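You operate a simulated robot arm through the tools that you are given. There is no shell and no other tool. Be economical: measure what you need, move in short steps, check, and stop when the job is done.

Carry out the task below with a simulated two-armed robot. There is one attempt and no reset: what you move stays moved.

## Task
On the top of the folding table, fold the green tea towel in half and then in half again.

Only the result counts: the job must be done as asked and must still hold three seconds after the hand-in. Knocking over, shifting, dropping, spilling or breaking anything else fails it. Flat cloth is picked up by pressing the open fingertips on it (5 to 10 N) and closing them slowly along it; thin cloth reads only 2 to 8 mm in the jaws.

## Robot
Two 7-joint arms with two-finger parallel grippers on one trunk, on a base that drives. Base frame: it is fixed to the floor where the robot stands at the start and does not move with it; the origin is under the middle of the robot, x ahead of it, y to its left, z up; the surface under the hand at the start is at about z = 860. Readings come in mm, degrees, newtons and seconds.
The left shoulder is at the start at [70, 163, 995], the right one opposite. With the tool pointing down near the work surface each hand reaches from about 340 to 860 mm from the robot's upright axis, wherever it stands, measured 20 degrees to its own side. Places, roughly: top of the folding table [700, -300, 900]. Payload 3.43 kg a hand.
Tool frame (each hand has its own): the origin (TCP) lies between the finger pads and is the grasp point; the fingertips stand 34 mm ahead of it; z points along the fingers, y is the line along which they close. Largest opening 128 mm; finger width 24, thickness 12; the body of the gripper, 48 by 130 mm, starts 96 mm behind the TCP.
Orientation is told as [roll, pitch, yaw] about the base's x, y, z axes, in that order, counted from this pose: with the fingers straight down and closing along the base's y, the tool's x points along the base's -x, its y along +y and its z along -z.

## Interface
- The arms move only by the tool step_arm. It takes "left_plan", "right_plan" or both (then of equal length, played together; a hand with none holds still); each is a list of rows, each an object of numbers (a shift or turn left out is 0, a gripper value left out holds the last): "wx", "wy", "wz": the turn, a rotation vector about the base's x, y, z in units of 6 degrees (1.0 is 6 degrees); "tx", "ty", "tz": the shift along the base's x, y, z in units of 40 mm (1.0 is 40 mm); "fingers": the closure, from 0 (fully open) to 1 (shut). In form: [{"wx": .., "wy": .., "wz": .., "tx": .., "ty": .., "tz": .., "fingers": ..}, ...]. A call has 1 to 8 rows; each row shifts and turns the commanded pose from where the row before left it. A call with a number of a shift or a turn outside -1 to 1 is refused whole. Each row takes 0.2 s and may step no farther than 50 mm and 8.6 degrees from the row before; otherwise, or with a gripper value out of range, the whole call is refused. Where a pose cannot be reached the arm comes as near as it can. A force on the tool above 40 N (or 10 N above the force at the start of the call, whichever is more), or a blocked arm, ends the call early, and 0.2 s more pass. Each finger travels about 153 mm/s and halts on what it meets, pressing with about 40 N; the grip force reading is that of the motor and also rises with nothing between the fingers. The clock runs only during rows and for 0.2 s after the last one: add rows that do not move to give the fingers time. The reply holds the time, the measured pose of the TCP, the force on the tool along the base axes, the opening and the grip force, in the units named above and with some noise, with the torque about the TCP (base axes, N m) and any sound that the robot's microphone picked up, and new pictures: "show" is both (left out), scene, wrist or none (wrist: the cameras of the hands that moved).
- Cameras (640 x 400 px; columns grow to the right, rows downward): "scene" is now at [131, -39.1, 1214.9]; the picture's right is [-0.24, -0.97, 0.00], its down [-0.52, 0.13, -0.84] and it looks along [0.82, -0.20, -0.54] (base axes); focal length 214 px, centre (320, 200). "left" rides on the left gripper at [76, 11, -160] in its tool frame; the picture's right is [-0.15, 0.99, 0.00], its down [-0.88, -0.13, -0.46] and it looks along [-0.45, -0.07, 0.89] (tool axes); focal length 234 px, centre (320, 200). "right" rides on the right gripper at [76, -11, -160] in its tool frame; the picture's right is [0.15, 0.99, 0.00], its down [-0.88, 0.13, -0.46] and it looks along [-0.45, 0.07, 0.89] (tool axes); focal length 234 px, centre (320, 200). There is no depth. A picture from a camera that has moved, and an enlarged one, comes with that camera's place and axes in the base frame and with its lens. The place of the scene camera against the robot may be out by one fixed shift of up to 25 mm in any direction.
- slide_trunk(by): slides the trunk up (or, below 0, down) by that many mm; the arms and the scene camera ride with it, the base frame stays. It gives what a move gives, with no picture.
- drive_base(legs): drives the robot by 1 to 6 legs, each [ahead, left, turn to the left] in mm, mm and degrees, along the robot's own axes; the way and the turn of a leg run together, so that a leg with both is an arc; at most 1500 mm and 180 degrees a leg. The arms and the cameras ride along, it lands a little off, and it stops where it bumps. It gives what a move gives, and a new picture of the scene camera.
- pan_tilt(pan, tilt): turns the head with the scene camera to pan (to the left, within 86 degrees either way) and tilt (down, from -29 to 69), counted from straight ahead of the robot. It gives what a move gives, and a new picture of the scene camera.
- zoom(camera, box): a new picture of the part [left, top, right, bottom] of that camera's present view, enlarged. It takes no simulated time.
- hand_in(): hands the job in; it is judged then, once.

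Go step by step. Nothing tells you exact positions but the pictures and the camera data: compare them with the known pose of the tool, close in by small moves and look again before you grip or let go. The budget is 120 turns and 260 pictures, counting those below and the enlarged ones. Unless the task says otherwise, let go and move clear before handing in.

The tools are called as name(argument=value, ...) on one line, values as JSON. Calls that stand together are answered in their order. step_arm: Moves the arms, as the interface text tells. Its arguments: {"type":"object","properties":{"left_plan":{"type":"array"},"right_plan":{"type":"array"},"show":{"type":"string","enum":["both","scene","wrist","none"]}},"required":[]} The other tools are called the same way: slide_trunk (by) slides the trunk up or down; drive_base (legs) drives the base; pan_tilt (pan, tilt) turns the head that bears the scene camera; zoom (camera, box) takes an enlarged picture of a part of a camera's view; hand_in () hands the job in.

At the start:

```text
clock: 0.0
left_ee_pos: [521.8, 3.0, 1082.4]
left_tcp_rot: [-0.1, 0.0, 0.0]
left_force: [-0.2, 0.6, -0.1]
left_moment: [-0.01, -0.01, -0.02]
left_opening: 127.9
left_gripper_force: 0.1
right_ee_pos: [465.1, -382.7, 1049.0]
right_tcp_rot: [0.0, 0.0, 0.0]
right_force: [-0.5, 0.3, 0.9]
right_moment: [0.02, 0.01, -0.01]
right_opening: 128.0
right_gripper_force: 0.1
trunk travel left (down, up): [-475.0, 465.0]
robot x, y, heading: [-0.4, 1.5, -0.1]
head pan, tilt: [-13.9, 32.4]
```

scene: 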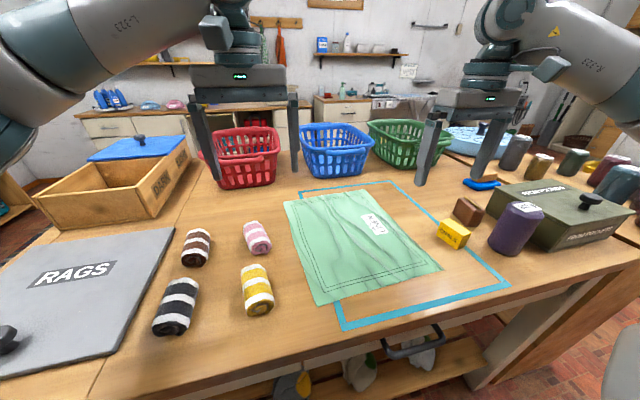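
right: 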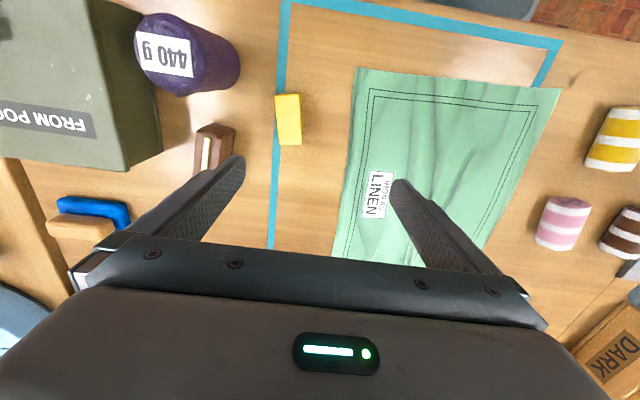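
left: 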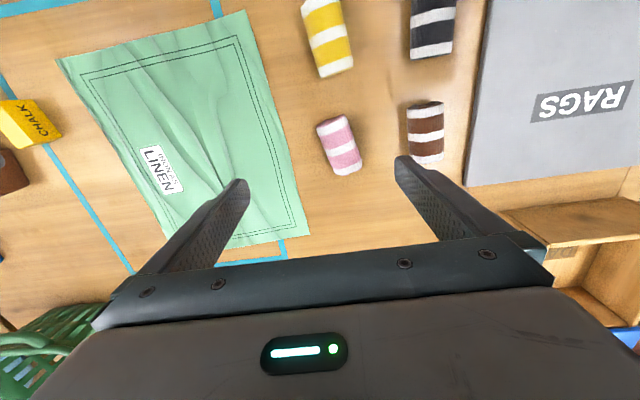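

The green towel lies flat with its corners at about NL (350,-71), NR (367,-348), FL (715,-50) and FR (727,-332), on a table at z≈860. I'll raise the hands, then shift the base right so both hands can fold the left edge onto the right edge.

step_arm(left_plan=[{"tz": 1}, {"tz": 1}], right_plan=[{"tz": 1}, {"tz": 1}, {"tz": 1}], show="none")

```text
refused: give rows for one hand, or as many for the one as for the other
```

The plans need equal lengths, so I'm sending the raise again.

step_arm(left_plan=[{"tz": 1}, {"tz": 1}, {"tz": 0}], right_plan=[{"tz": 1}, {"tz": 1}, {"tz": 1}], show="none")

drive_base(legs=[[0, -150, 0]])

```text
clock: 0.8
left_ee_pos: [520.5, 5.9, 1162.1]
left_tcp_rot: [-0.1, -0.1, 0.1]
left_force: [0.2, 0.3, 0.3]
left_moment: [-0.05, 0.02, 0.0]
left_opening: 128.2
left_gripper_force: 0.0
right_ee_pos: [465.4, -378.2, 1169.4]
right_tcp_rot: [-0.2, 0.0, 0.0]
right_force: [0.5, 0.2, -0.9]
right_moment: [-0.06, -0.01, -0.04]
right_opening: 127.8
right_gripper_force: 0.0
trunk travel left (down, up): [-475.0, 465.0]
robot x, y, heading: [-0.4, -1.7, -0.0]
head pan, tilt: [-13.9, 32.4]
```

```text
clock: 2.2
left_ee_pos: [521.6, -144.2, 1161.8]
left_tcp_rot: [0.0, 0.0, 0.1]
left_force: [-1.0, -1.0, -1.0]
left_moment: [0.03, 0.03, -0.01]
left_opening: 127.9
left_gripper_force: 0.1
right_ee_pos: [465.2, -529.8, 1168.3]
right_tcp_rot: [0.0, 0.0, 0.1]
right_force: [-0.5, 0.9, 0.3]
right_moment: [0.02, 0.02, 0.01]
right_opening: 128.0
right_gripper_force: 0.1
trunk travel left (down, up): [-475.0, 465.0]
robot x, y, heading: [1.2, -148.7, 0.0]
head pan, tilt: [-13.9, 32.4]
camera scene: at [131.1, -188.3, 1214.9], right [-0.24, -0.97, 0.0], down [-0.52, 0.13, -0.84], along [0.82, -0.2, -0.54], focal length 214 px, centre (320, 200)
```

scene: 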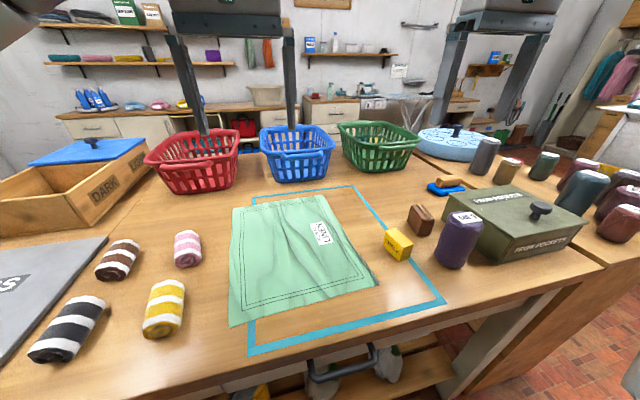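

The base moved cleanly. Next I'll send the left hand over the far-left corner, partly closed, to look.

step_arm(left_plan=[{"tx": 0.54, "ty": 0.22, "tz": -0.5, "fingers": 0.62}, {"tx": 0.54, "ty": 0.22, "tz": -0.5}, {"tx": 0.54, "ty": 0.22, "tz": -0.5}, {"tx": 0.54, "ty": 0.22, "tz": -0.5}, {"tx": 0.54, "ty": 0.22, "tz": -0.5}, {"tx": 0.54, "ty": 0.22, "tz": -0.5}, {"tx": 0.54, "ty": 0.22, "tz": -0.5}, {"tx": 0.54, "ty": 0.22, "tz": -0.5}], show="both")

```text
clock: 4.0
left_ee_pos: [695.0, -73.8, 1001.7]
left_tcp_rot: [0.0, -0.1, 0.2]
left_force: [0.4, 0.2, -0.6]
left_moment: [-0.02, 0.03, 0.0]
left_opening: 48.5
left_gripper_force: 0.0
right_ee_pos: [466.5, -528.3, 1169.6]
right_tcp_rot: [0.0, 0.0, 0.1]
right_force: [-0.5, 0.2, 0.1]
right_moment: [0.0, -0.01, 0.03]
right_opening: 128.1
right_gripper_force: 0.0
trunk travel left (down, up): [-475.0, 465.0]
robot x, y, heading: [3.6, -148.6, 0.0]
head pan, tilt: [-13.9, 32.4]
camera scene: at [131.9, -187.7, 1214.8], right [-0.24, -0.97, 0.0], down [-0.52, 0.13, -0.84], along [0.82, -0.2, -0.54], focal length 214 px, centre (320, 200)
camera left: at [619.6, -62.9, 1162.6], right [0.14, 0.99, 0.0], down [0.88, -0.13, 0.46], along [0.45, -0.07, -0.89], focal length 234 px, centre (320, 200)
```

scene: 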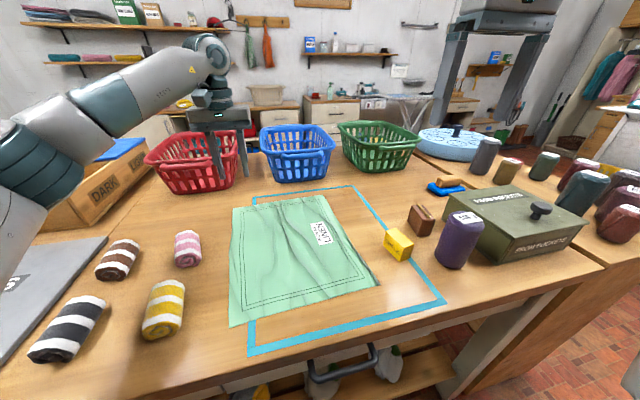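
left: 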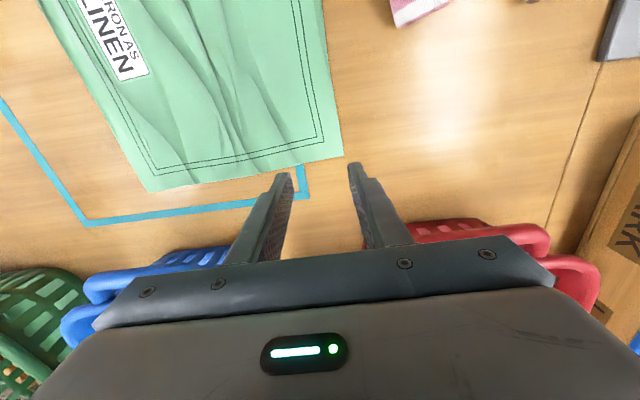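

The far-left corner is at about (710,-47) and the far-right at (724,-322). I'll bring the right hand over to the near-left corner.

step_arm(right_plan=[{"tx": -0.2, "ty": 1, "tz": -0.1, "fingers": 0.7}, {"tx": -0.2, "ty": 1, "tz": -0.1}, {"tx": -0.2, "ty": 1, "tz": -0.1}, {"tx": -0.2, "ty": 1, "tz": -0.1}, {"tx": -0.2, "ty": 1, "tz": -0.1}, {"tx": -0.2, "ty": 1, "tz": -0.1}, {"tx": -0.2, "ty": 1, "tz": -0.1}, {"tx": -0.2, "ty": 1, "tz": -0.1}], show="none")

step_arm(right_plan=[{"tx": -0.17, "ty": 0.54, "tz": -0.7}, {"tx": -0.17, "ty": 0.54, "tz": -0.7}, {"tx": -0.17, "ty": 0.54, "tz": -0.7}, {"tx": -0.17, "ty": 0.54, "tz": -0.7}, {"tx": -0.17, "ty": 0.54, "tz": -0.7}], show="both")

```text
clock: 5.8
left_ee_pos: [694.4, -71.4, 1001.8]
left_tcp_rot: [-0.1, -0.1, 0.2]
left_force: [0.8, -0.4, 1.5]
left_moment: [-0.03, 0.0, -0.05]
left_opening: 48.8
left_gripper_force: 0.1
right_ee_pos: [401.7, -206.9, 1136.8]
right_tcp_rot: [0.0, 0.0, 0.0]
right_force: [-0.8, 0.3, 0.2]
right_moment: [-0.05, -0.01, -0.01]
right_opening: 38.2
right_gripper_force: 0.1
trunk travel left (down, up): [-475.0, 465.0]
robot x, y, heading: [1.4, -146.5, 0.1]
head pan, tilt: [-13.9, 32.4]
```

```text
clock: 7.0
left_ee_pos: [694.3, -72.9, 1002.6]
left_tcp_rot: [-0.1, 0.0, 0.0]
left_force: [0.5, 0.1, -0.7]
left_moment: [0.0, 0.01, -0.03]
left_opening: 48.6
left_gripper_force: 0.0
right_ee_pos: [368.2, -101.5, 996.4]
right_tcp_rot: [-0.1, 0.0, -0.1]
right_force: [0.2, 0.4, -0.8]
right_moment: [0.01, 0.0, -0.01]
right_opening: 38.3
right_gripper_force: 0.1
trunk travel left (down, up): [-475.0, 465.0]
robot x, y, heading: [-0.4, -151.1, 0.1]
head pan, tilt: [-13.9, 32.4]
camera scene: at [131.5, -187.1, 1214.9], right [-0.24, -0.97, 0.0], down [-0.52, 0.13, -0.84], along [0.82, -0.2, -0.54], focal length 214 px, centre (320, 200)
camera right: at [292.4, -112.1, 1157.0], right [-0.15, 0.99, 0.0], down [0.88, 0.13, 0.46], along [0.45, 0.07, -0.89], focal length 234 px, centre (320, 200)
```

scene: 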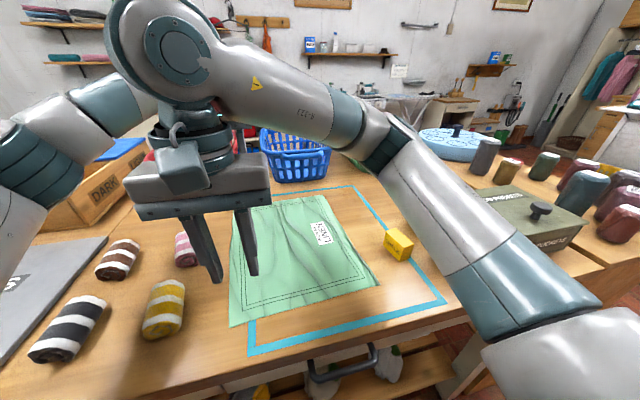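
right: 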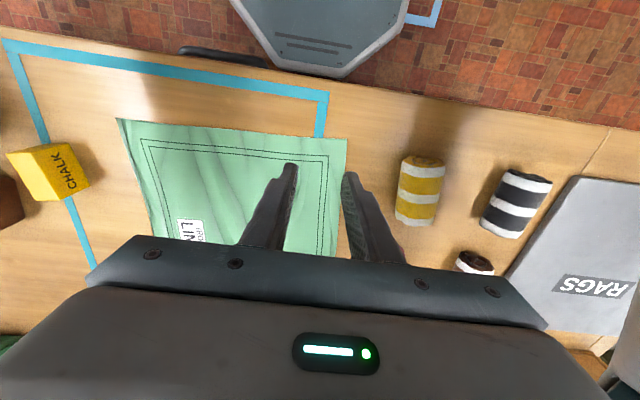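

Both corners are confirmed, so I'll lower both hands to about 10 mm above the cloth.

step_arm(left_plan=[{"ty": -0.22, "tz": -0.8, "fingers": 0.7}, {"tz": -0.8}, {"tz": -0.8}, {}], right_plan=[{"tz": -0.76}, {"tz": -0.76}, {"tz": -0.76}, {}], show="wrist")

```text
clock: 8.0
left_ee_pos: [692.9, -82.9, 907.9]
left_tcp_rot: [0.0, -0.1, 0.0]
left_force: [-0.7, 0.0, 0.4]
left_moment: [-0.02, 0.02, 0.0]
left_opening: 38.3
left_gripper_force: 0.1
right_ee_pos: [367.3, -102.9, 905.5]
right_tcp_rot: [0.0, 0.0, 0.2]
right_force: [-0.9, 0.2, -0.6]
right_moment: [0.02, 0.01, 0.03]
right_opening: 38.5
right_gripper_force: 0.1
trunk travel left (down, up): [-475.0, 465.0]
robot x, y, heading: [0.5, -152.7, -0.1]
head pan, tilt: [-13.9, 32.4]
camera right: at [292.3, -112.9, 1066.0], right [-0.15, 0.99, 0.0], down [0.88, 0.13, 0.46], along [0.45, 0.07, -0.89], focal length 234 px, centre (320, 200)
camera left: at [617.0, -71.8, 1068.5], right [0.14, 0.99, 0.0], down [0.88, -0.13, 0.46], along [0.45, -0.07, -0.89], focal length 234 px, centre (320, 200)
```

right: 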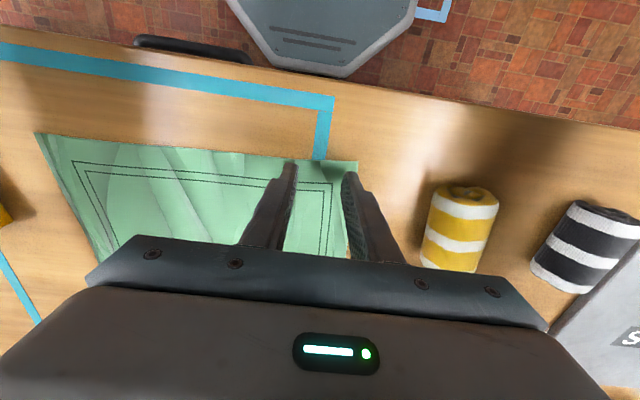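
left: 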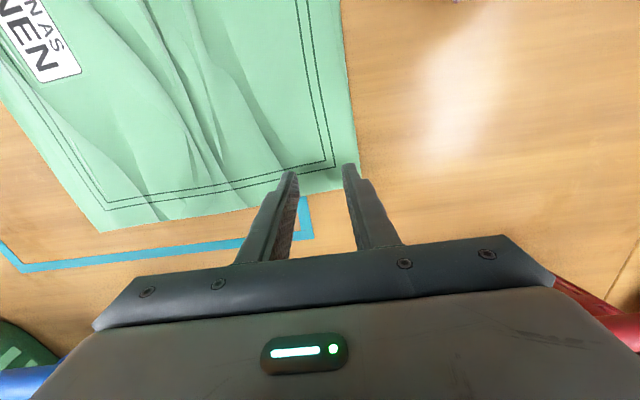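

Both fingertip pairs sit just inside the edge. I'll press down gently.

step_arm(left_plan=[{"tz": -0.15}, {"tz": -0.1}, {"tz": -0.05}, {}], right_plan=[{"tz": -0.1}, {"tz": -0.1}, {"tz": -0.05}, {}], show="none")

```text
clock: 9.0
left_ee_pos: [695.0, -82.3, 895.6]
left_tcp_rot: [-0.1, -0.1, 0.1]
left_force: [2.2, -1.1, 7.5]
left_moment: [0.1, -0.01, -0.02]
left_opening: 38.5
left_gripper_force: 0.0
right_ee_pos: [366.3, -102.0, 896.0]
right_tcp_rot: [0.0, 0.0, 0.1]
right_force: [-0.2, 0.2, -0.2]
right_moment: [0.01, 0.0, -0.02]
right_opening: 38.3
right_gripper_force: 0.0
trunk travel left (down, up): [-475.0, 465.0]
robot x, y, heading: [-1.1, -150.5, 0.0]
head pan, tilt: [-13.9, 32.4]
```

The left hand already presses with 7.5 N. The right needs a touch more.

step_arm(right_plan=[{"tz": -0.04}, {}], show="none")

```text
clock: 9.6
left_ee_pos: [694.4, -83.0, 895.3]
left_tcp_rot: [0.0, -0.1, 0.1]
left_force: [2.3, 1.2, 8.9]
left_moment: [0.13, -0.1, -0.01]
left_opening: 38.3
left_gripper_force: 0.1
right_ee_pos: [367.0, -103.0, 895.1]
right_tcp_rot: [0.1, -0.1, 0.0]
right_force: [1.2, -1.8, 15.3]
right_moment: [-0.1, -0.05, 0.01]
right_opening: 38.4
right_gripper_force: 0.0
trunk travel left (down, up): [-475.0, 465.0]
robot x, y, heading: [-2.0, -150.3, 0.1]
head pan, tilt: [-13.9, 32.4]
```

The right hand presses a bit hard, so I'll ease it up slightly and close both slowly.

step_arm(left_plan=[{"fingers": 0.74}, {"fingers": 0.78}, {"fingers": 0.82}, {"fingers": 0.86}, {"fingers": 0.9}, {"fingers": 0.94}, {"fingers": 1.0}, {}], right_plan=[{"tz": 0.015, "fingers": 0.74}, {"fingers": 0.78}, {"fingers": 0.82}, {"fingers": 0.86}, {"fingers": 0.9}, {"fingers": 0.94}, {"fingers": 1.0}, {}], show="wrist")

```text
clock: 11.4
left_ee_pos: [692.7, -80.9, 895.3]
left_tcp_rot: [0.0, -0.1, 0.1]
left_force: [-1.0, 0.4, 9.5]
left_moment: [0.03, -0.04, 0.01]
left_opening: 2.2
left_gripper_force: 37.2
right_ee_pos: [366.7, -101.0, 894.7]
right_tcp_rot: [0.0, -0.1, 0.1]
right_force: [0.6, -0.1, 9.4]
right_moment: [0.02, 0.01, 0.0]
right_opening: 1.8
right_gripper_force: 36.9
trunk travel left (down, up): [-475.0, 465.0]
robot x, y, heading: [3.9, -148.9, -0.1]
head pan, tilt: [-13.9, 32.4]
camera right: at [291.4, -112.1, 1056.0], right [-0.15, 0.99, 0.0], down [0.88, 0.13, 0.46], along [0.45, 0.07, -0.89], focal length 234 px, centre (320, 200)
camera left: at [616.9, -71.5, 1056.5], right [0.14, 0.99, 0.0], down [0.88, -0.13, 0.46], along [0.45, -0.07, -0.89], focal length 234 px, centre (320, 200)
```

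right: 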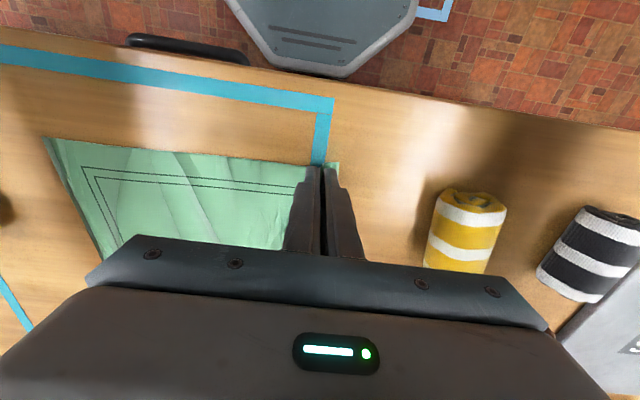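
left: 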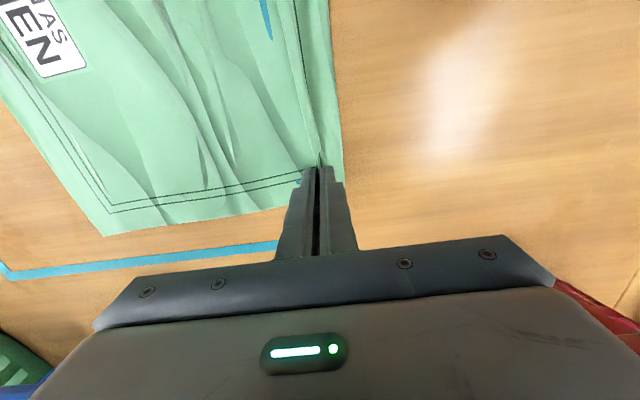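

Both hands read about 2 mm in the jaws, so cloth is held. I'll lift a little and check both grips.

step_arm(left_plan=[{"ty": -0.06, "tz": 0.4}, {"ty": -0.06, "tz": 0.4}, {"ty": -0.2, "tz": 0.36}, {"ty": -0.2, "tz": 0.36}], right_plan=[{"ty": -0.06, "tz": 0.4}, {"ty": -0.06, "tz": 0.4}, {"ty": -0.2, "tz": 0.36}, {"ty": -0.2, "tz": 0.36}])

```text
clock: 12.4
left_ee_pos: [692.8, -103.5, 954.8]
left_tcp_rot: [0.0, 0.0, 0.1]
left_force: [0.1, 0.1, -0.3]
left_moment: [0.04, 0.0, 0.0]
left_opening: 2.6
left_gripper_force: 37.2
right_ee_pos: [367.4, -122.7, 956.8]
right_tcp_rot: [0.0, 0.0, 0.1]
right_force: [0.7, -0.9, 0.3]
right_moment: [0.01, 0.0, 0.0]
right_opening: 2.1
right_gripper_force: 36.8
trunk travel left (down, up): [-475.0, 465.0]
robot x, y, heading: [-0.3, -145.0, 0.2]
head pan, tilt: [-13.9, 32.4]
camera scene: at [130.6, -188.3, 1214.9], right [-0.24, -0.97, 0.0], down [-0.52, 0.13, -0.84], along [0.82, -0.2, -0.54], focal length 214 px, centre (320, 200)
camera right: at [292.5, -133.5, 1116.5], right [-0.15, 0.99, 0.0], down [0.88, 0.13, 0.46], along [0.45, 0.07, -0.89], focal length 234 px, centre (320, 200)
camera left: at [617.7, -93.0, 1116.6], right [0.14, 0.99, 0.0], down [0.88, -0.13, 0.46], along [0.45, -0.07, -0.89], focal length 234 px, centre (320, 200)
```

scene: 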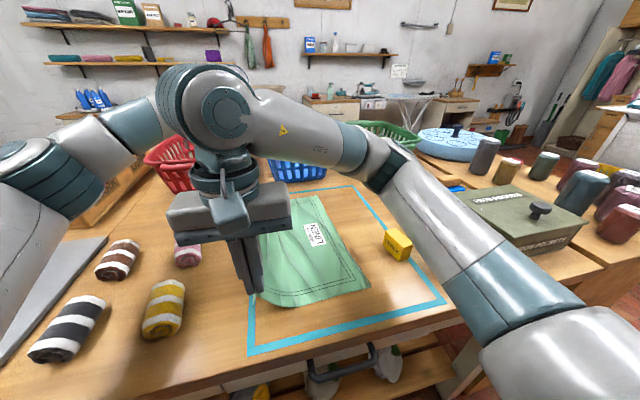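
right: 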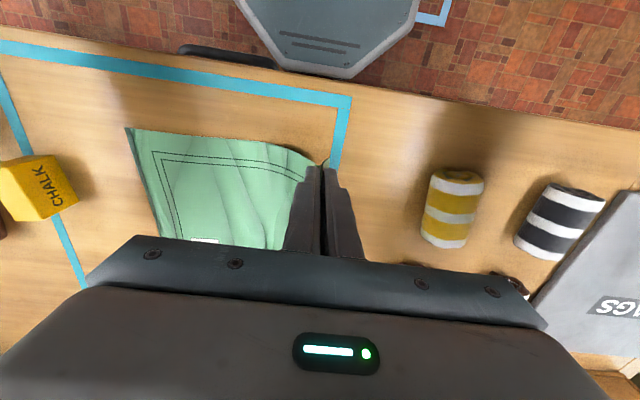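
left: 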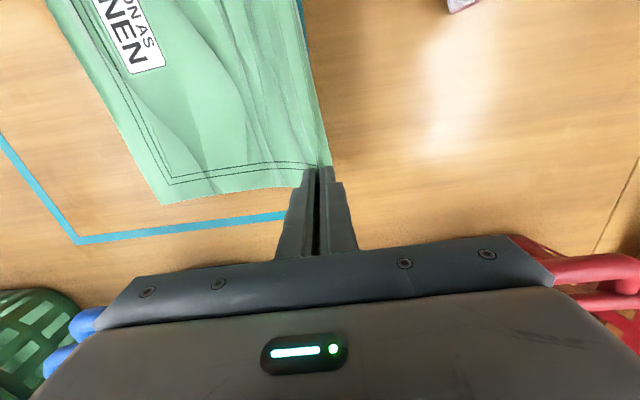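

Both corners are up. I'll carry on along the arc, tilting the hands slightly.

step_arm(left_plan=[{"tx": 0.05, "ty": -0.6, "tz": 0.58}, {"tx": 0.05, "ty": -0.7, "tz": 0.36, "wx": -1}, {"tx": 0.05, "ty": -0.75, "tz": 0.13, "wx": -1}, {"tx": 0.05, "ty": -0.75, "tz": -0.13, "wx": -1}, {"tx": 0.05, "ty": -0.65, "tz": -0.36, "wx": -1}, {"tx": 0.05, "ty": -0.5, "tz": -0.4, "wx": -1}], right_plan=[{"tx": 0.05, "ty": -0.6, "tz": 0.58}, {"tx": 0.05, "ty": -0.7, "tz": 0.36, "wx": -1}, {"tx": 0.05, "ty": -0.75, "tz": 0.13, "wx": -1}, {"tx": 0.05, "ty": -0.75, "tz": -0.13, "wx": -1}, {"tx": 0.05, "ty": -0.65, "tz": -0.36, "wx": -1}, {"tx": 0.05, "ty": -0.5, "tz": -0.4, "wx": -1}])

```text
clock: 13.8
left_ee_pos: [705.6, -261.4, 961.1]
left_tcp_rot: [-30.1, 0.0, 0.1]
left_force: [-1.2, -0.8, 0.1]
left_moment: [0.02, 0.06, -0.04]
left_opening: 2.1
left_gripper_force: 36.9
right_ee_pos: [380.7, -281.4, 961.5]
right_tcp_rot: [-30.1, 0.0, 0.0]
right_force: [0.5, 1.1, -0.5]
right_moment: [0.06, -0.05, -0.03]
right_opening: 2.4
right_gripper_force: 37.2
trunk travel left (down, up): [-475.0, 465.0]
robot x, y, heading: [3.1, -146.1, 0.3]
head pan, tilt: [-13.9, 32.4]
camera scene: at [131.9, -187.5, 1214.8], right [-0.24, -0.97, 0.0], down [-0.52, 0.13, -0.84], along [0.82, -0.2, -0.54], focal length 214 px, centre (320, 200)
camera right: at [306.1, -209.8, 1107.7], right [-0.15, 0.86, -0.5], down [0.88, 0.34, 0.33], along [0.45, -0.39, -0.8], focal length 234 px, centre (320, 200)
camera left: at [630.8, -172.5, 1095.6], right [0.14, 0.86, -0.5], down [0.88, 0.12, 0.46], along [0.45, -0.5, -0.74], focal length 234 px, centre (320, 200)
```

scene: 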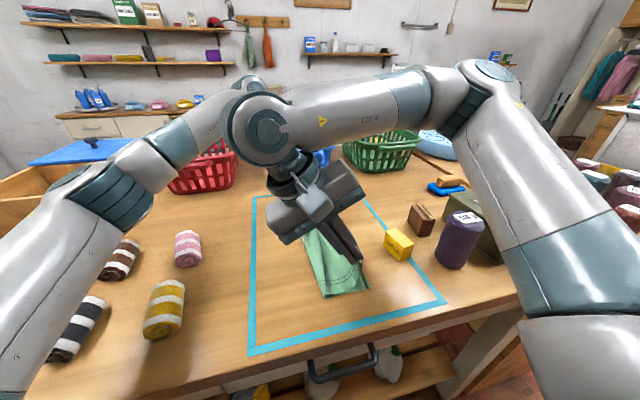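
right: 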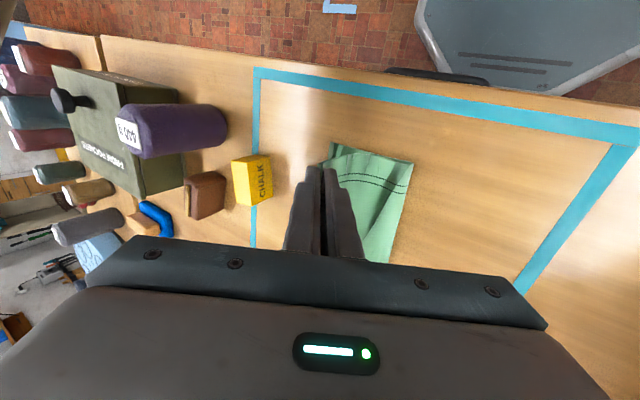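
left: 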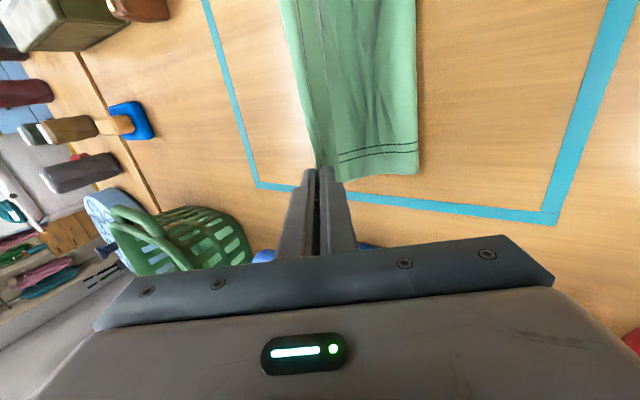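

The edge has gone over the fold line. I'm zooming in to check that the bottom layer stayed put.

zoom(camera="left", box=[240, 0, 460, 200])

zoom(camera="right", box=[260, 120, 440, 270])

```text
2.00 times, centred on (350, 100) of left
camera zoom: at [630.8, -172.5, 1095.6], right [0.14, 0.86, -0.5], down [0.88, 0.12, 0.46], along [0.45, -0.5, -0.74], focal length 468 px, centre (260, 400)
```

zoom: 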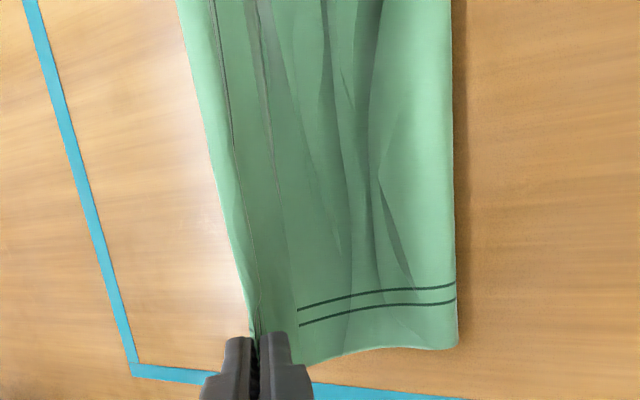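

```text
2.67 times, centred on (350, 195) of right
camera zoom: at [306.1, -209.8, 1107.7], right [-0.15, 0.86, -0.5], down [0.88, 0.34, 0.33], along [0.45, -0.39, -0.8], focal length 624 px, centre (240, 213)
```

zoom: 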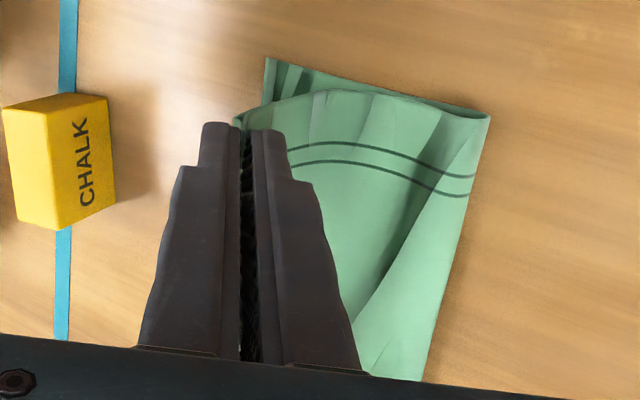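

The bottom layer has stayed in place. I'll lower both edges close to the bottom layer and look before releasing.

step_arm(left_plan=[{"ty": -0.08, "tz": -0.4}, {"ty": -0.08, "tz": -0.4}, {"ty": -0.08, "tz": -0.4}, {}], right_plan=[{"tz": -0.4}, {"tz": -0.4}, {"tz": -0.4}, {}], show="wrist")

```text
clock: 14.8
left_ee_pos: [705.5, -271.6, 914.5]
left_tcp_rot: [-29.9, -0.1, 0.1]
left_force: [-0.1, 0.0, 0.3]
left_moment: [0.03, -0.01, 0.03]
left_opening: 2.3
left_gripper_force: 37.2
right_ee_pos: [380.4, -280.5, 915.8]
right_tcp_rot: [-30.0, 0.1, 0.0]
right_force: [-0.4, 0.0, 0.3]
right_moment: [0.01, -0.04, 0.01]
right_opening: 2.2
right_gripper_force: 36.8
trunk travel left (down, up): [-475.0, 465.0]
robot x, y, heading: [0.3, -150.9, -0.0]
head pan, tilt: [-13.9, 32.4]
camera right: at [304.4, -209.9, 1060.2], right [-0.15, 0.86, -0.49], down [0.88, 0.34, 0.33], along [0.45, -0.39, -0.8], focal length 234 px, centre (320, 200)
camera left: at [630.3, -182.2, 1048.3], right [0.14, 0.86, -0.5], down [0.88, 0.12, 0.46], along [0.45, -0.5, -0.74], focal length 234 px, centre (320, 200)
```

right: 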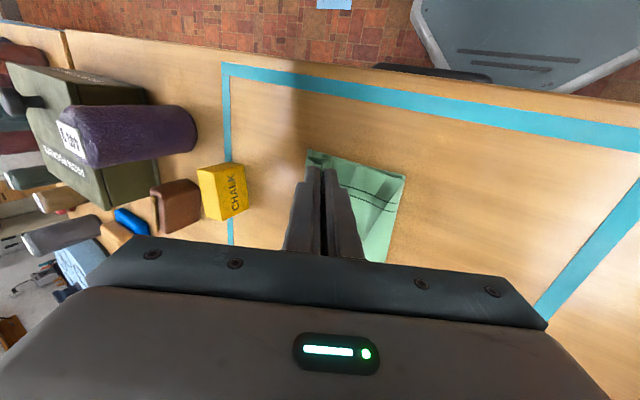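
left: 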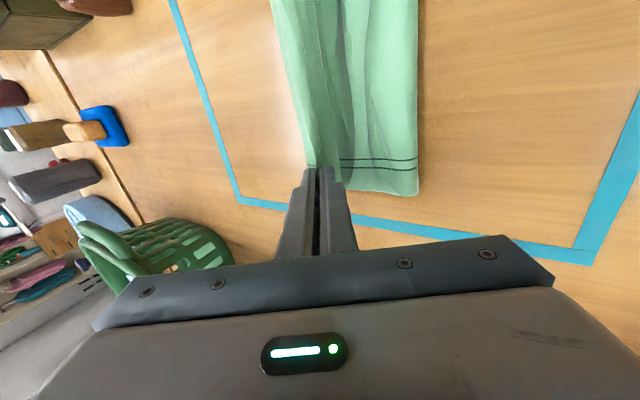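

zoom(camera="right", box=[260, 120, 440, 270])

zoom(camera="left", box=[240, 0, 460, 200])

```text
2.67 times, centred on (350, 195) of right
camera zoom: at [304.4, -209.9, 1060.2], right [-0.15, 0.86, -0.49], down [0.88, 0.34, 0.33], along [0.45, -0.39, -0.8], focal length 624 px, centre (240, 213)
```

zoom: 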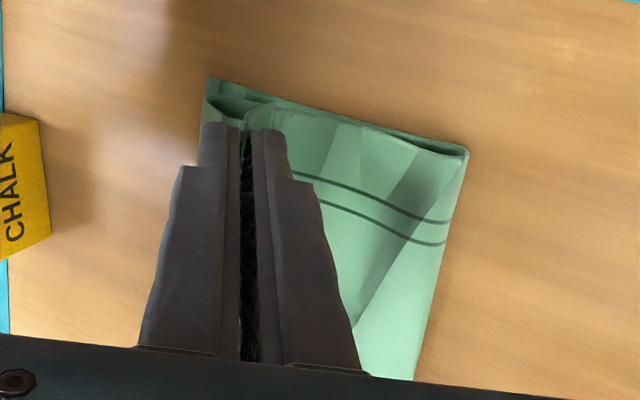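

```text
2.00 times, centred on (350, 100) of left
camera zoom: at [630.3, -182.2, 1048.3], right [0.14, 0.86, -0.5], down [0.88, 0.12, 0.46], along [0.45, -0.5, -0.74], focal length 468 px, centre (260, 400)
```

zoom: 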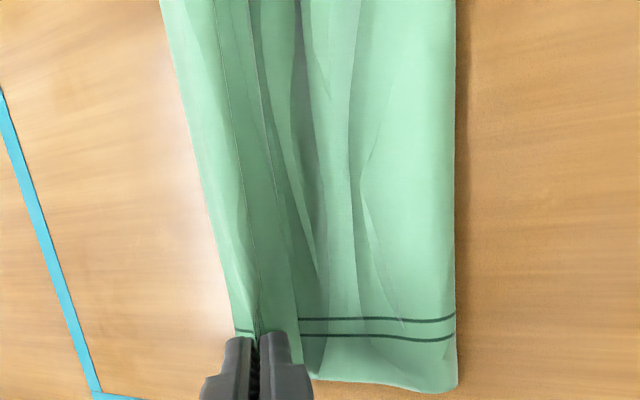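

Both edges line up with the right-hand edge of the bottom layer. I'll release with a small opening and back away along the tool axis.

step_arm(left_plan=[{"fingers": 0.75}, {}, {"ty": 0.25, "tz": 0.43}, {"ty": 0.4, "tz": 0.7}, {"ty": 0.4, "tz": 0.7}, {"ty": 0.4, "tz": 0.7}, {"wx": 1}], right_plan=[{"fingers": 0.75}, {}, {"ty": 0.25, "tz": 0.43}, {"ty": 0.4, "tz": 0.7}, {"ty": 0.4, "tz": 0.7}, {"ty": 0.4, "tz": 0.7}, {"wx": 1}])

```text
clock: 16.4
left_ee_pos: [708.0, -216.3, 1015.0]
left_tcp_rot: [-23.8, 0.1, 0.1]
left_force: [0.4, -1.0, 0.0]
left_moment: [0.07, 0.01, -0.02]
left_opening: 32.1
left_gripper_force: 0.0
right_ee_pos: [380.6, -226.3, 1016.5]
right_tcp_rot: [-23.8, 0.0, 0.0]
right_force: [0.0, -1.1, 0.1]
right_moment: [0.07, 0.01, 0.0]
right_opening: 32.2
right_gripper_force: 0.1
trunk travel left (down, up): [-475.0, 465.0]
robot x, y, heading: [-0.5, -149.3, -0.1]
head pan, tilt: [-13.9, 32.4]
camera scene: at [132.4, -191.5, 1214.6], right [-0.24, -0.97, 0.0], down [-0.52, 0.13, -0.84], along [0.82, -0.2, -0.54], focal length 214 px, centre (320, 200)
camera right: at [305.8, -171.0, 1168.0], right [-0.15, 0.91, -0.4], down [0.88, 0.3, 0.36], along [0.45, -0.3, -0.84], focal length 234 px, centre (320, 200)
camera left: at [631.7, -141.5, 1158.0], right [0.14, 0.91, -0.4], down [0.88, 0.07, 0.47], along [0.45, -0.42, -0.79], focal length 234 px, centre (320, 200)
```

scene: 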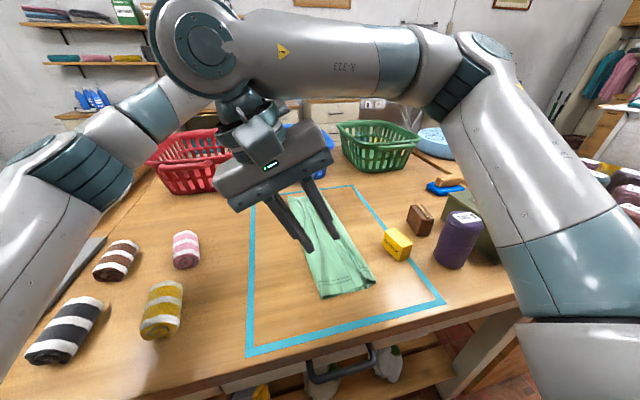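
right: 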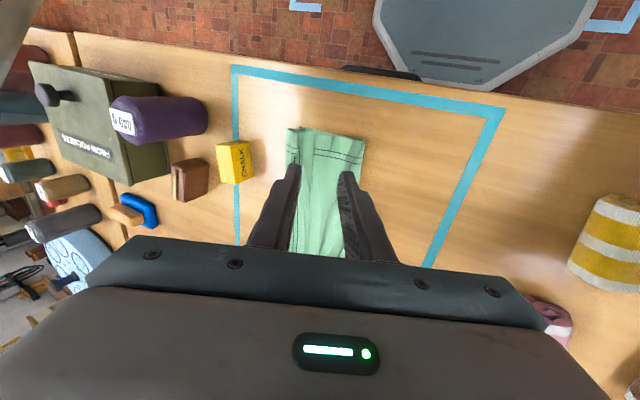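
left: 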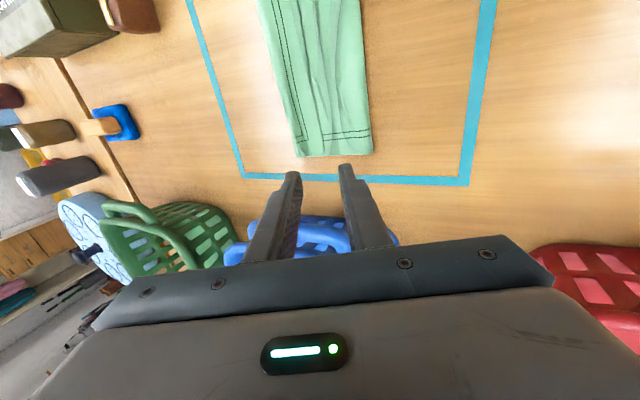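

The fold looks neat from here. I'll raise the hands clear and level them to look closely.

step_arm(left_plan=[{"wx": 1, "ty": 0.6, "tz": 0.6}, {"wx": 1, "ty": 0.9}, {"wx": 1, "ty": 0.9}, {"wx": 1, "ty": 0.9}], right_plan=[{"wx": 1, "ty": 0, "tz": 0.6}, {"wx": 1, "tx": -0.7, "ty": -0.5, "tz": 0.6}, {"wx": 1, "tx": 0, "ty": -0.9}, {"wx": 1, "ty": -0.9}])

zoom(camera="right", box=[270, 80, 510, 230])

zoom(camera="left", box=[60, 0, 380, 200])

```text
clock: 17.4
left_ee_pos: [706.9, -82.7, 1040.3]
left_tcp_rot: [0.1, 0.1, 0.1]
left_force: [0.3, 0.0, 0.3]
left_moment: [0.04, -0.05, 0.03]
left_opening: 31.8
left_gripper_force: 0.2
right_ee_pos: [351.9, -316.1, 1064.6]
right_tcp_rot: [0.1, -0.1, 0.0]
right_force: [0.8, -0.5, -0.7]
right_moment: [0.01, 0.01, -0.01]
right_opening: 31.7
right_gripper_force: 0.0
trunk travel left (down, up): [-475.0, 465.0]
robot x, y, heading: [1.3, -144.1, 0.2]
head pan, tilt: [-13.9, 32.4]
camera scene: at [130.7, -189.4, 1214.9], right [-0.24, -0.97, 0.0], down [-0.52, 0.13, -0.84], along [0.82, -0.2, -0.54], focal length 214 px, centre (320, 200)
camera right: at [276.6, -327.4, 1224.7], right [-0.15, 0.99, 0.0], down [0.88, 0.13, 0.46], along [0.45, 0.07, -0.89], focal length 234 px, centre (320, 200)
camera left: at [630.8, -71.4, 1201.0], right [0.14, 0.99, 0.0], down [0.88, -0.13, 0.46], along [0.45, -0.06, -0.89], focal length 234 px, centre (320, 200)
```

scene: 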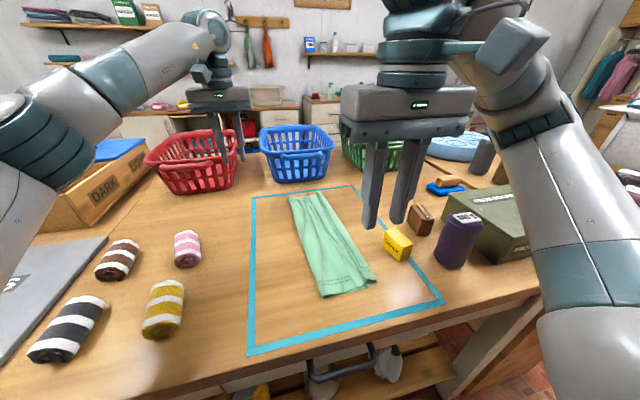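
right: 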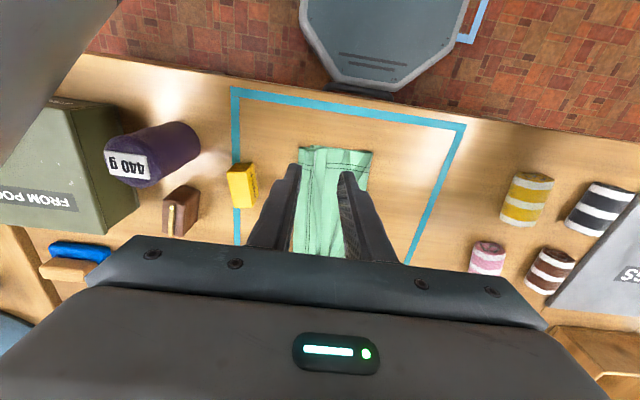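
left: 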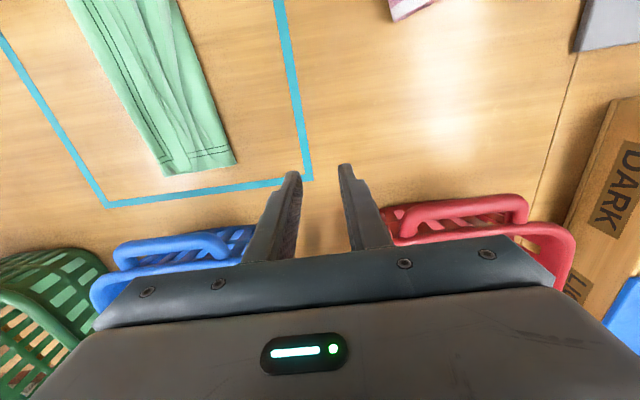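

```text
2.67 times, centred on (390, 155) of right
camera zoom: at [276.6, -327.4, 1224.7], right [-0.15, 0.99, 0.0], down [0.88, 0.13, 0.46], along [0.45, 0.07, -0.89], focal length 624 px, centre (133, 320)
```

zoom: 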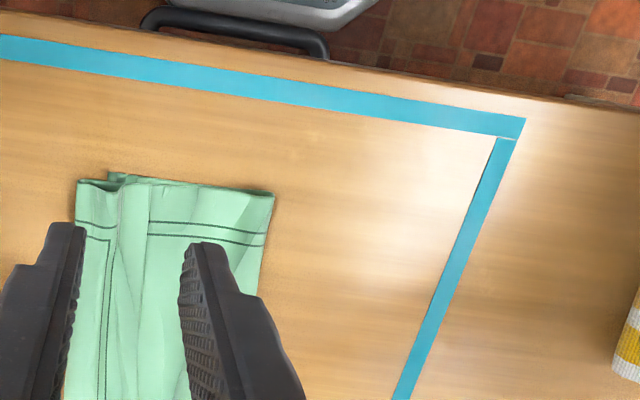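

```text
2.00 times, centred on (220, 100) of left
camera zoom: at [630.8, -71.4, 1201.0], right [0.14, 0.99, 0.0], down [0.88, -0.13, 0.46], along [0.45, -0.06, -0.89], focal length 468 px, centre (520, 400)
```

zoom: 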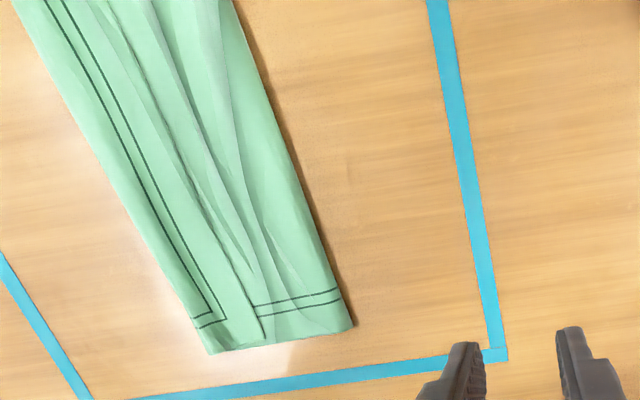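

The first fold is good: the strip now spans x≈368–725, y≈-345…-215. For the second fold I'll turn the right hand 90° so its fingers close along x, and bring the near end to the far end.

step_arm(right_plan=[{"wz": 1, "tx": 0.1, "ty": 0.1}, {"wz": 1, "tx": 0.1, "ty": 0.1}, {"wz": 1, "tx": 0.1, "ty": 0.1}, {"wz": 1, "tx": 0.1, "ty": 0.1}, {"wz": 1, "tx": 0.1, "ty": 0.1}, {"wz": 1, "tx": 0.1, "ty": 0.1}, {"wz": 1, "tx": 0.1, "ty": 0.1}, {"wz": 1, "fingers": 0.7}], left_plan=[{"ty": 0.5, "tx": -0.5}, {"ty": 0.5, "tx": -0.5}, {"ty": 0.5, "tx": -0.5}, {"ty": 0.5}, {"ty": 0.5}, {}, {}, {}], show="none")

step_arm(right_plan=[{"wz": 1}, {"wz": 1}, {"wz": 1}, {"wz": 1}, {"wz": 1}, {"wz": 1}, {"wz": 1}, {"fingers": 0.7, "tz": -0.5}])

```text
clock: 19.2
left_ee_pos: [647.8, 19.1, 1039.4]
left_tcp_rot: [0.0, 0.0, 0.2]
left_force: [0.4, 1.1, 1.0]
left_moment: [0.01, -0.03, -0.02]
left_opening: 32.2
left_gripper_force: 0.0
right_ee_pos: [379.1, -286.5, 1064.0]
right_tcp_rot: [0.0, 0.0, 48.2]
right_force: [-1.1, 0.7, 0.3]
right_moment: [-0.05, 0.0, -0.01]
right_opening: 38.6
right_gripper_force: 0.0
trunk travel left (down, up): [-475.0, 465.0]
robot x, y, heading: [1.0, -148.1, 0.2]
head pan, tilt: [-13.9, 32.4]
```

```text
clock: 21.0
left_ee_pos: [647.5, 19.7, 1038.5]
left_tcp_rot: [0.0, 0.0, 0.1]
left_force: [-0.4, -0.2, 0.2]
left_moment: [0.0, 0.03, 0.02]
left_opening: 32.0
left_gripper_force: 0.0
right_ee_pos: [380.2, -285.7, 1043.6]
right_tcp_rot: [0.2, 0.0, 90.2]
right_force: [0.4, 0.1, -0.3]
right_moment: [0.02, 0.04, -0.01]
right_opening: 38.5
right_gripper_force: 0.0
trunk travel left (down, up): [-475.0, 465.0]
robot x, y, heading: [1.1, -149.3, 0.2]
head pan, tilt: [-13.9, 32.4]
camera scene: at [132.0, -188.1, 1214.8], right [-0.24, -0.97, 0.0], down [-0.52, 0.13, -0.84], along [0.82, -0.2, -0.54], focal length 214 px, centre (320, 200)
camera right: at [393.0, -361.3, 1204.5], right [-0.99, -0.15, 0.0], down [-0.13, 0.88, 0.46], along [-0.07, 0.45, -0.89], focal length 234 px, centre (320, 200)
```

scene: 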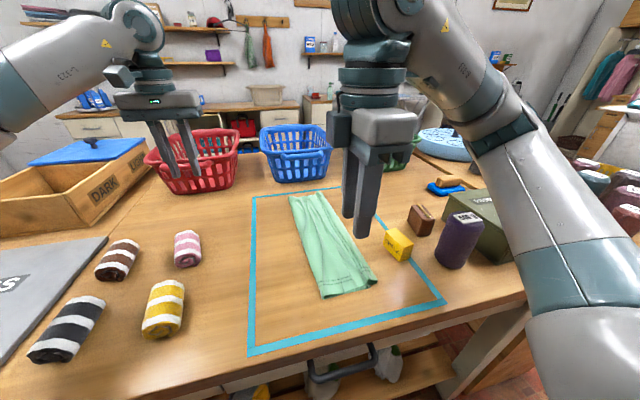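
right: 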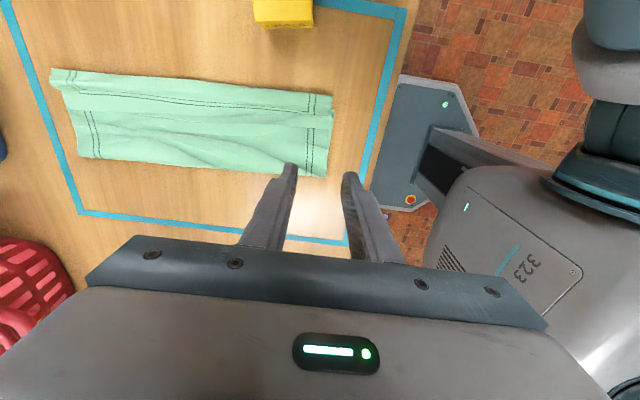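

zoom(camera="right", box=[30, 40, 350, 240])

```text
2.00 times, centred on (190, 140) of right
camera zoom: at [393.0, -361.3, 1204.5], right [-0.99, -0.15, 0.0], down [-0.13, 0.88, 0.46], along [-0.07, 0.45, -0.89], focal length 468 px, centre (580, 320)
```

zoom: 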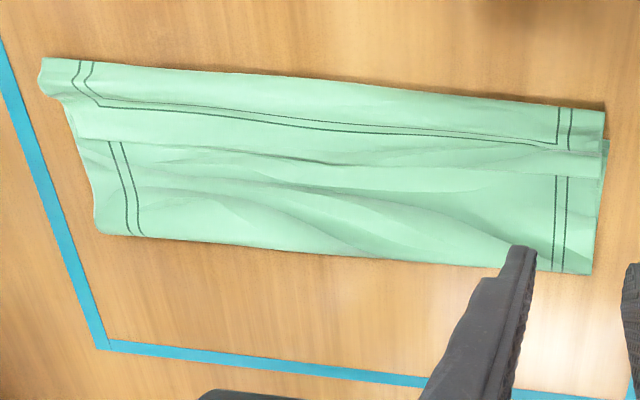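

The folded strip is neat. I'll lower the right hand at the middle of the near end, with the outer finger just outside the edge and slightly lower, so both layers get caught.

step_arm(right_plan=[{"wy": -0.8, "tx": -0.05, "tz": -0.85}, {"tz": -0.85}, {"tz": -0.85}, {"tz": -0.8}, {}], show="wrist")

zoom(camera="right", box=[200, 80, 440, 230])

```text
clock: 22.4
left_ee_pos: [636.3, 25.6, 1049.4]
left_tcp_rot: [-0.6, -1.0, 0.0]
left_force: [-0.6, 0.1, 0.6]
left_moment: [-0.02, -0.07, -0.01]
left_opening: 32.0
left_gripper_force: 0.0
right_ee_pos: [373.7, -281.7, 939.6]
right_tcp_rot: [-9.4, 0.4, 89.8]
right_force: [0.5, 0.2, 0.3]
right_moment: [-0.06, -0.1, 0.02]
right_opening: 38.6
right_gripper_force: 0.1
trunk travel left (down, up): [-475.0, 465.0]
robot x, y, heading: [0.4, -146.5, 0.1]
head pan, tilt: [-13.9, 32.4]
stopped in row 5 (right hand): the arm was blocked; the commanded pose is now the measured one
camera right: at [358.8, -355.7, 1100.8], right [-0.98, -0.14, -0.16], down [-0.2, 0.88, 0.42], along [0.08, 0.44, -0.89], focal length 234 px, centre (320, 200)
```

right: 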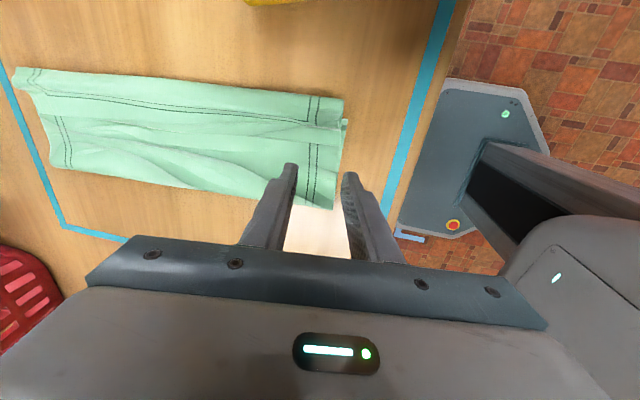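

```text
2.67 times, centred on (320, 155) of right
camera zoom: at [358.8, -355.7, 1100.8], right [-0.98, -0.14, -0.16], down [-0.2, 0.88, 0.42], along [0.08, 0.44, -0.89], focal length 624 px, centre (320, 320)
```

zoom: 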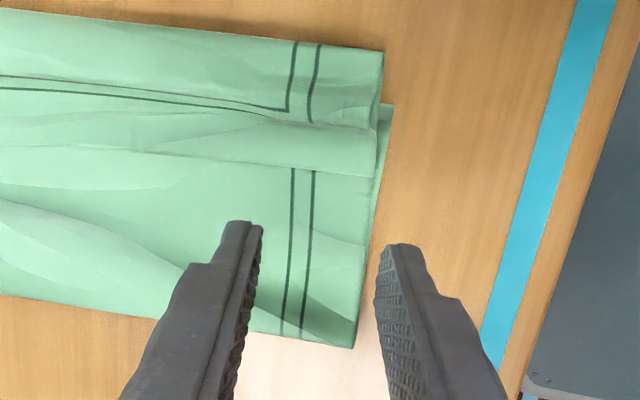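

The right arm got blocked because it is too folded up close to the robot. I'll lift it back, level it and drive the base backwards a little.

step_arm(right_plan=[{"tz": 0.7, "tx": 0.1}, {"tz": 0.7, "tx": 0.1}, {"tz": 0.7, "wy": 0.8}, {"tz": 0.7}], show="scene")

drive_base(legs=[[-100, 0, 0]])

```text
clock: 23.4
left_ee_pos: [649.0, 17.2, 1040.0]
left_tcp_rot: [0.0, 0.1, 0.2]
left_force: [-0.6, -0.3, 1.6]
left_moment: [-0.02, -0.02, 0.03]
left_opening: 32.0
left_gripper_force: 0.1
right_ee_pos: [391.1, -288.8, 1037.7]
right_tcp_rot: [-2.7, -0.1, 89.9]
right_force: [-0.1, -0.2, -0.3]
right_moment: [-0.01, -0.01, -0.02]
right_opening: 38.4
right_gripper_force: 0.1
trunk travel left (down, up): [-475.0, 465.0]
robot x, y, heading: [1.2, -150.3, 0.0]
head pan, tilt: [-13.9, 32.4]
camera scene: at [132.1, -189.4, 1214.6], right [-0.24, -0.97, 0.0], down [-0.52, 0.13, -0.84], along [0.82, -0.2, -0.54], focal length 214 px, centre (320, 200)
```

scene: 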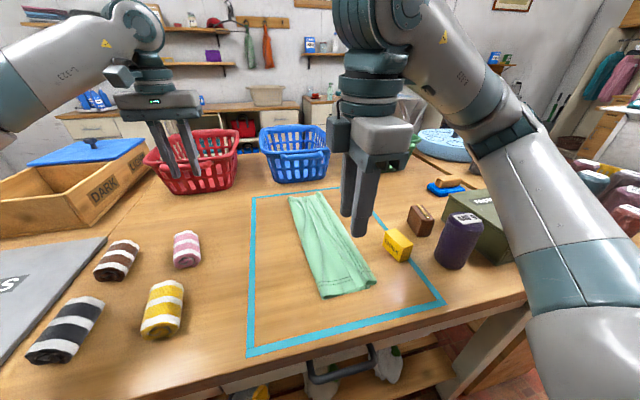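

```text
clock: 24.5
left_ee_pos: [551.1, 17.6, 1039.4]
left_tcp_rot: [0.0, 0.0, 0.1]
left_force: [-0.7, 0.3, -0.7]
left_moment: [0.04, -0.02, -0.01]
left_opening: 31.9
left_gripper_force: 0.1
right_ee_pos: [293.9, -288.9, 1037.2]
right_tcp_rot: [-2.7, -0.1, 89.8]
right_force: [0.0, -0.1, 0.7]
right_moment: [-0.01, -0.05, 0.0]
right_opening: 38.3
right_gripper_force: 0.0
trunk travel left (down, up): [-475.0, 465.0]
robot x, y, heading: [-96.5, -150.3, 0.2]
head pan, tilt: [-13.9, 32.4]
camera scene: at [33.3, -189.7, 1214.9], right [-0.24, -0.97, 0.0], down [-0.52, 0.13, -0.84], along [0.82, -0.2, -0.54], focal length 214 px, centre (320, 200)
```

scene: 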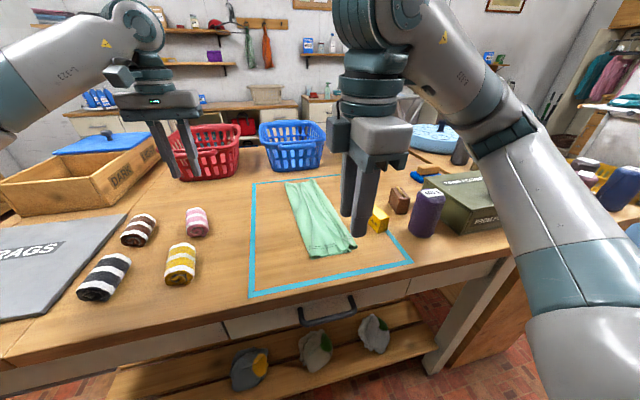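

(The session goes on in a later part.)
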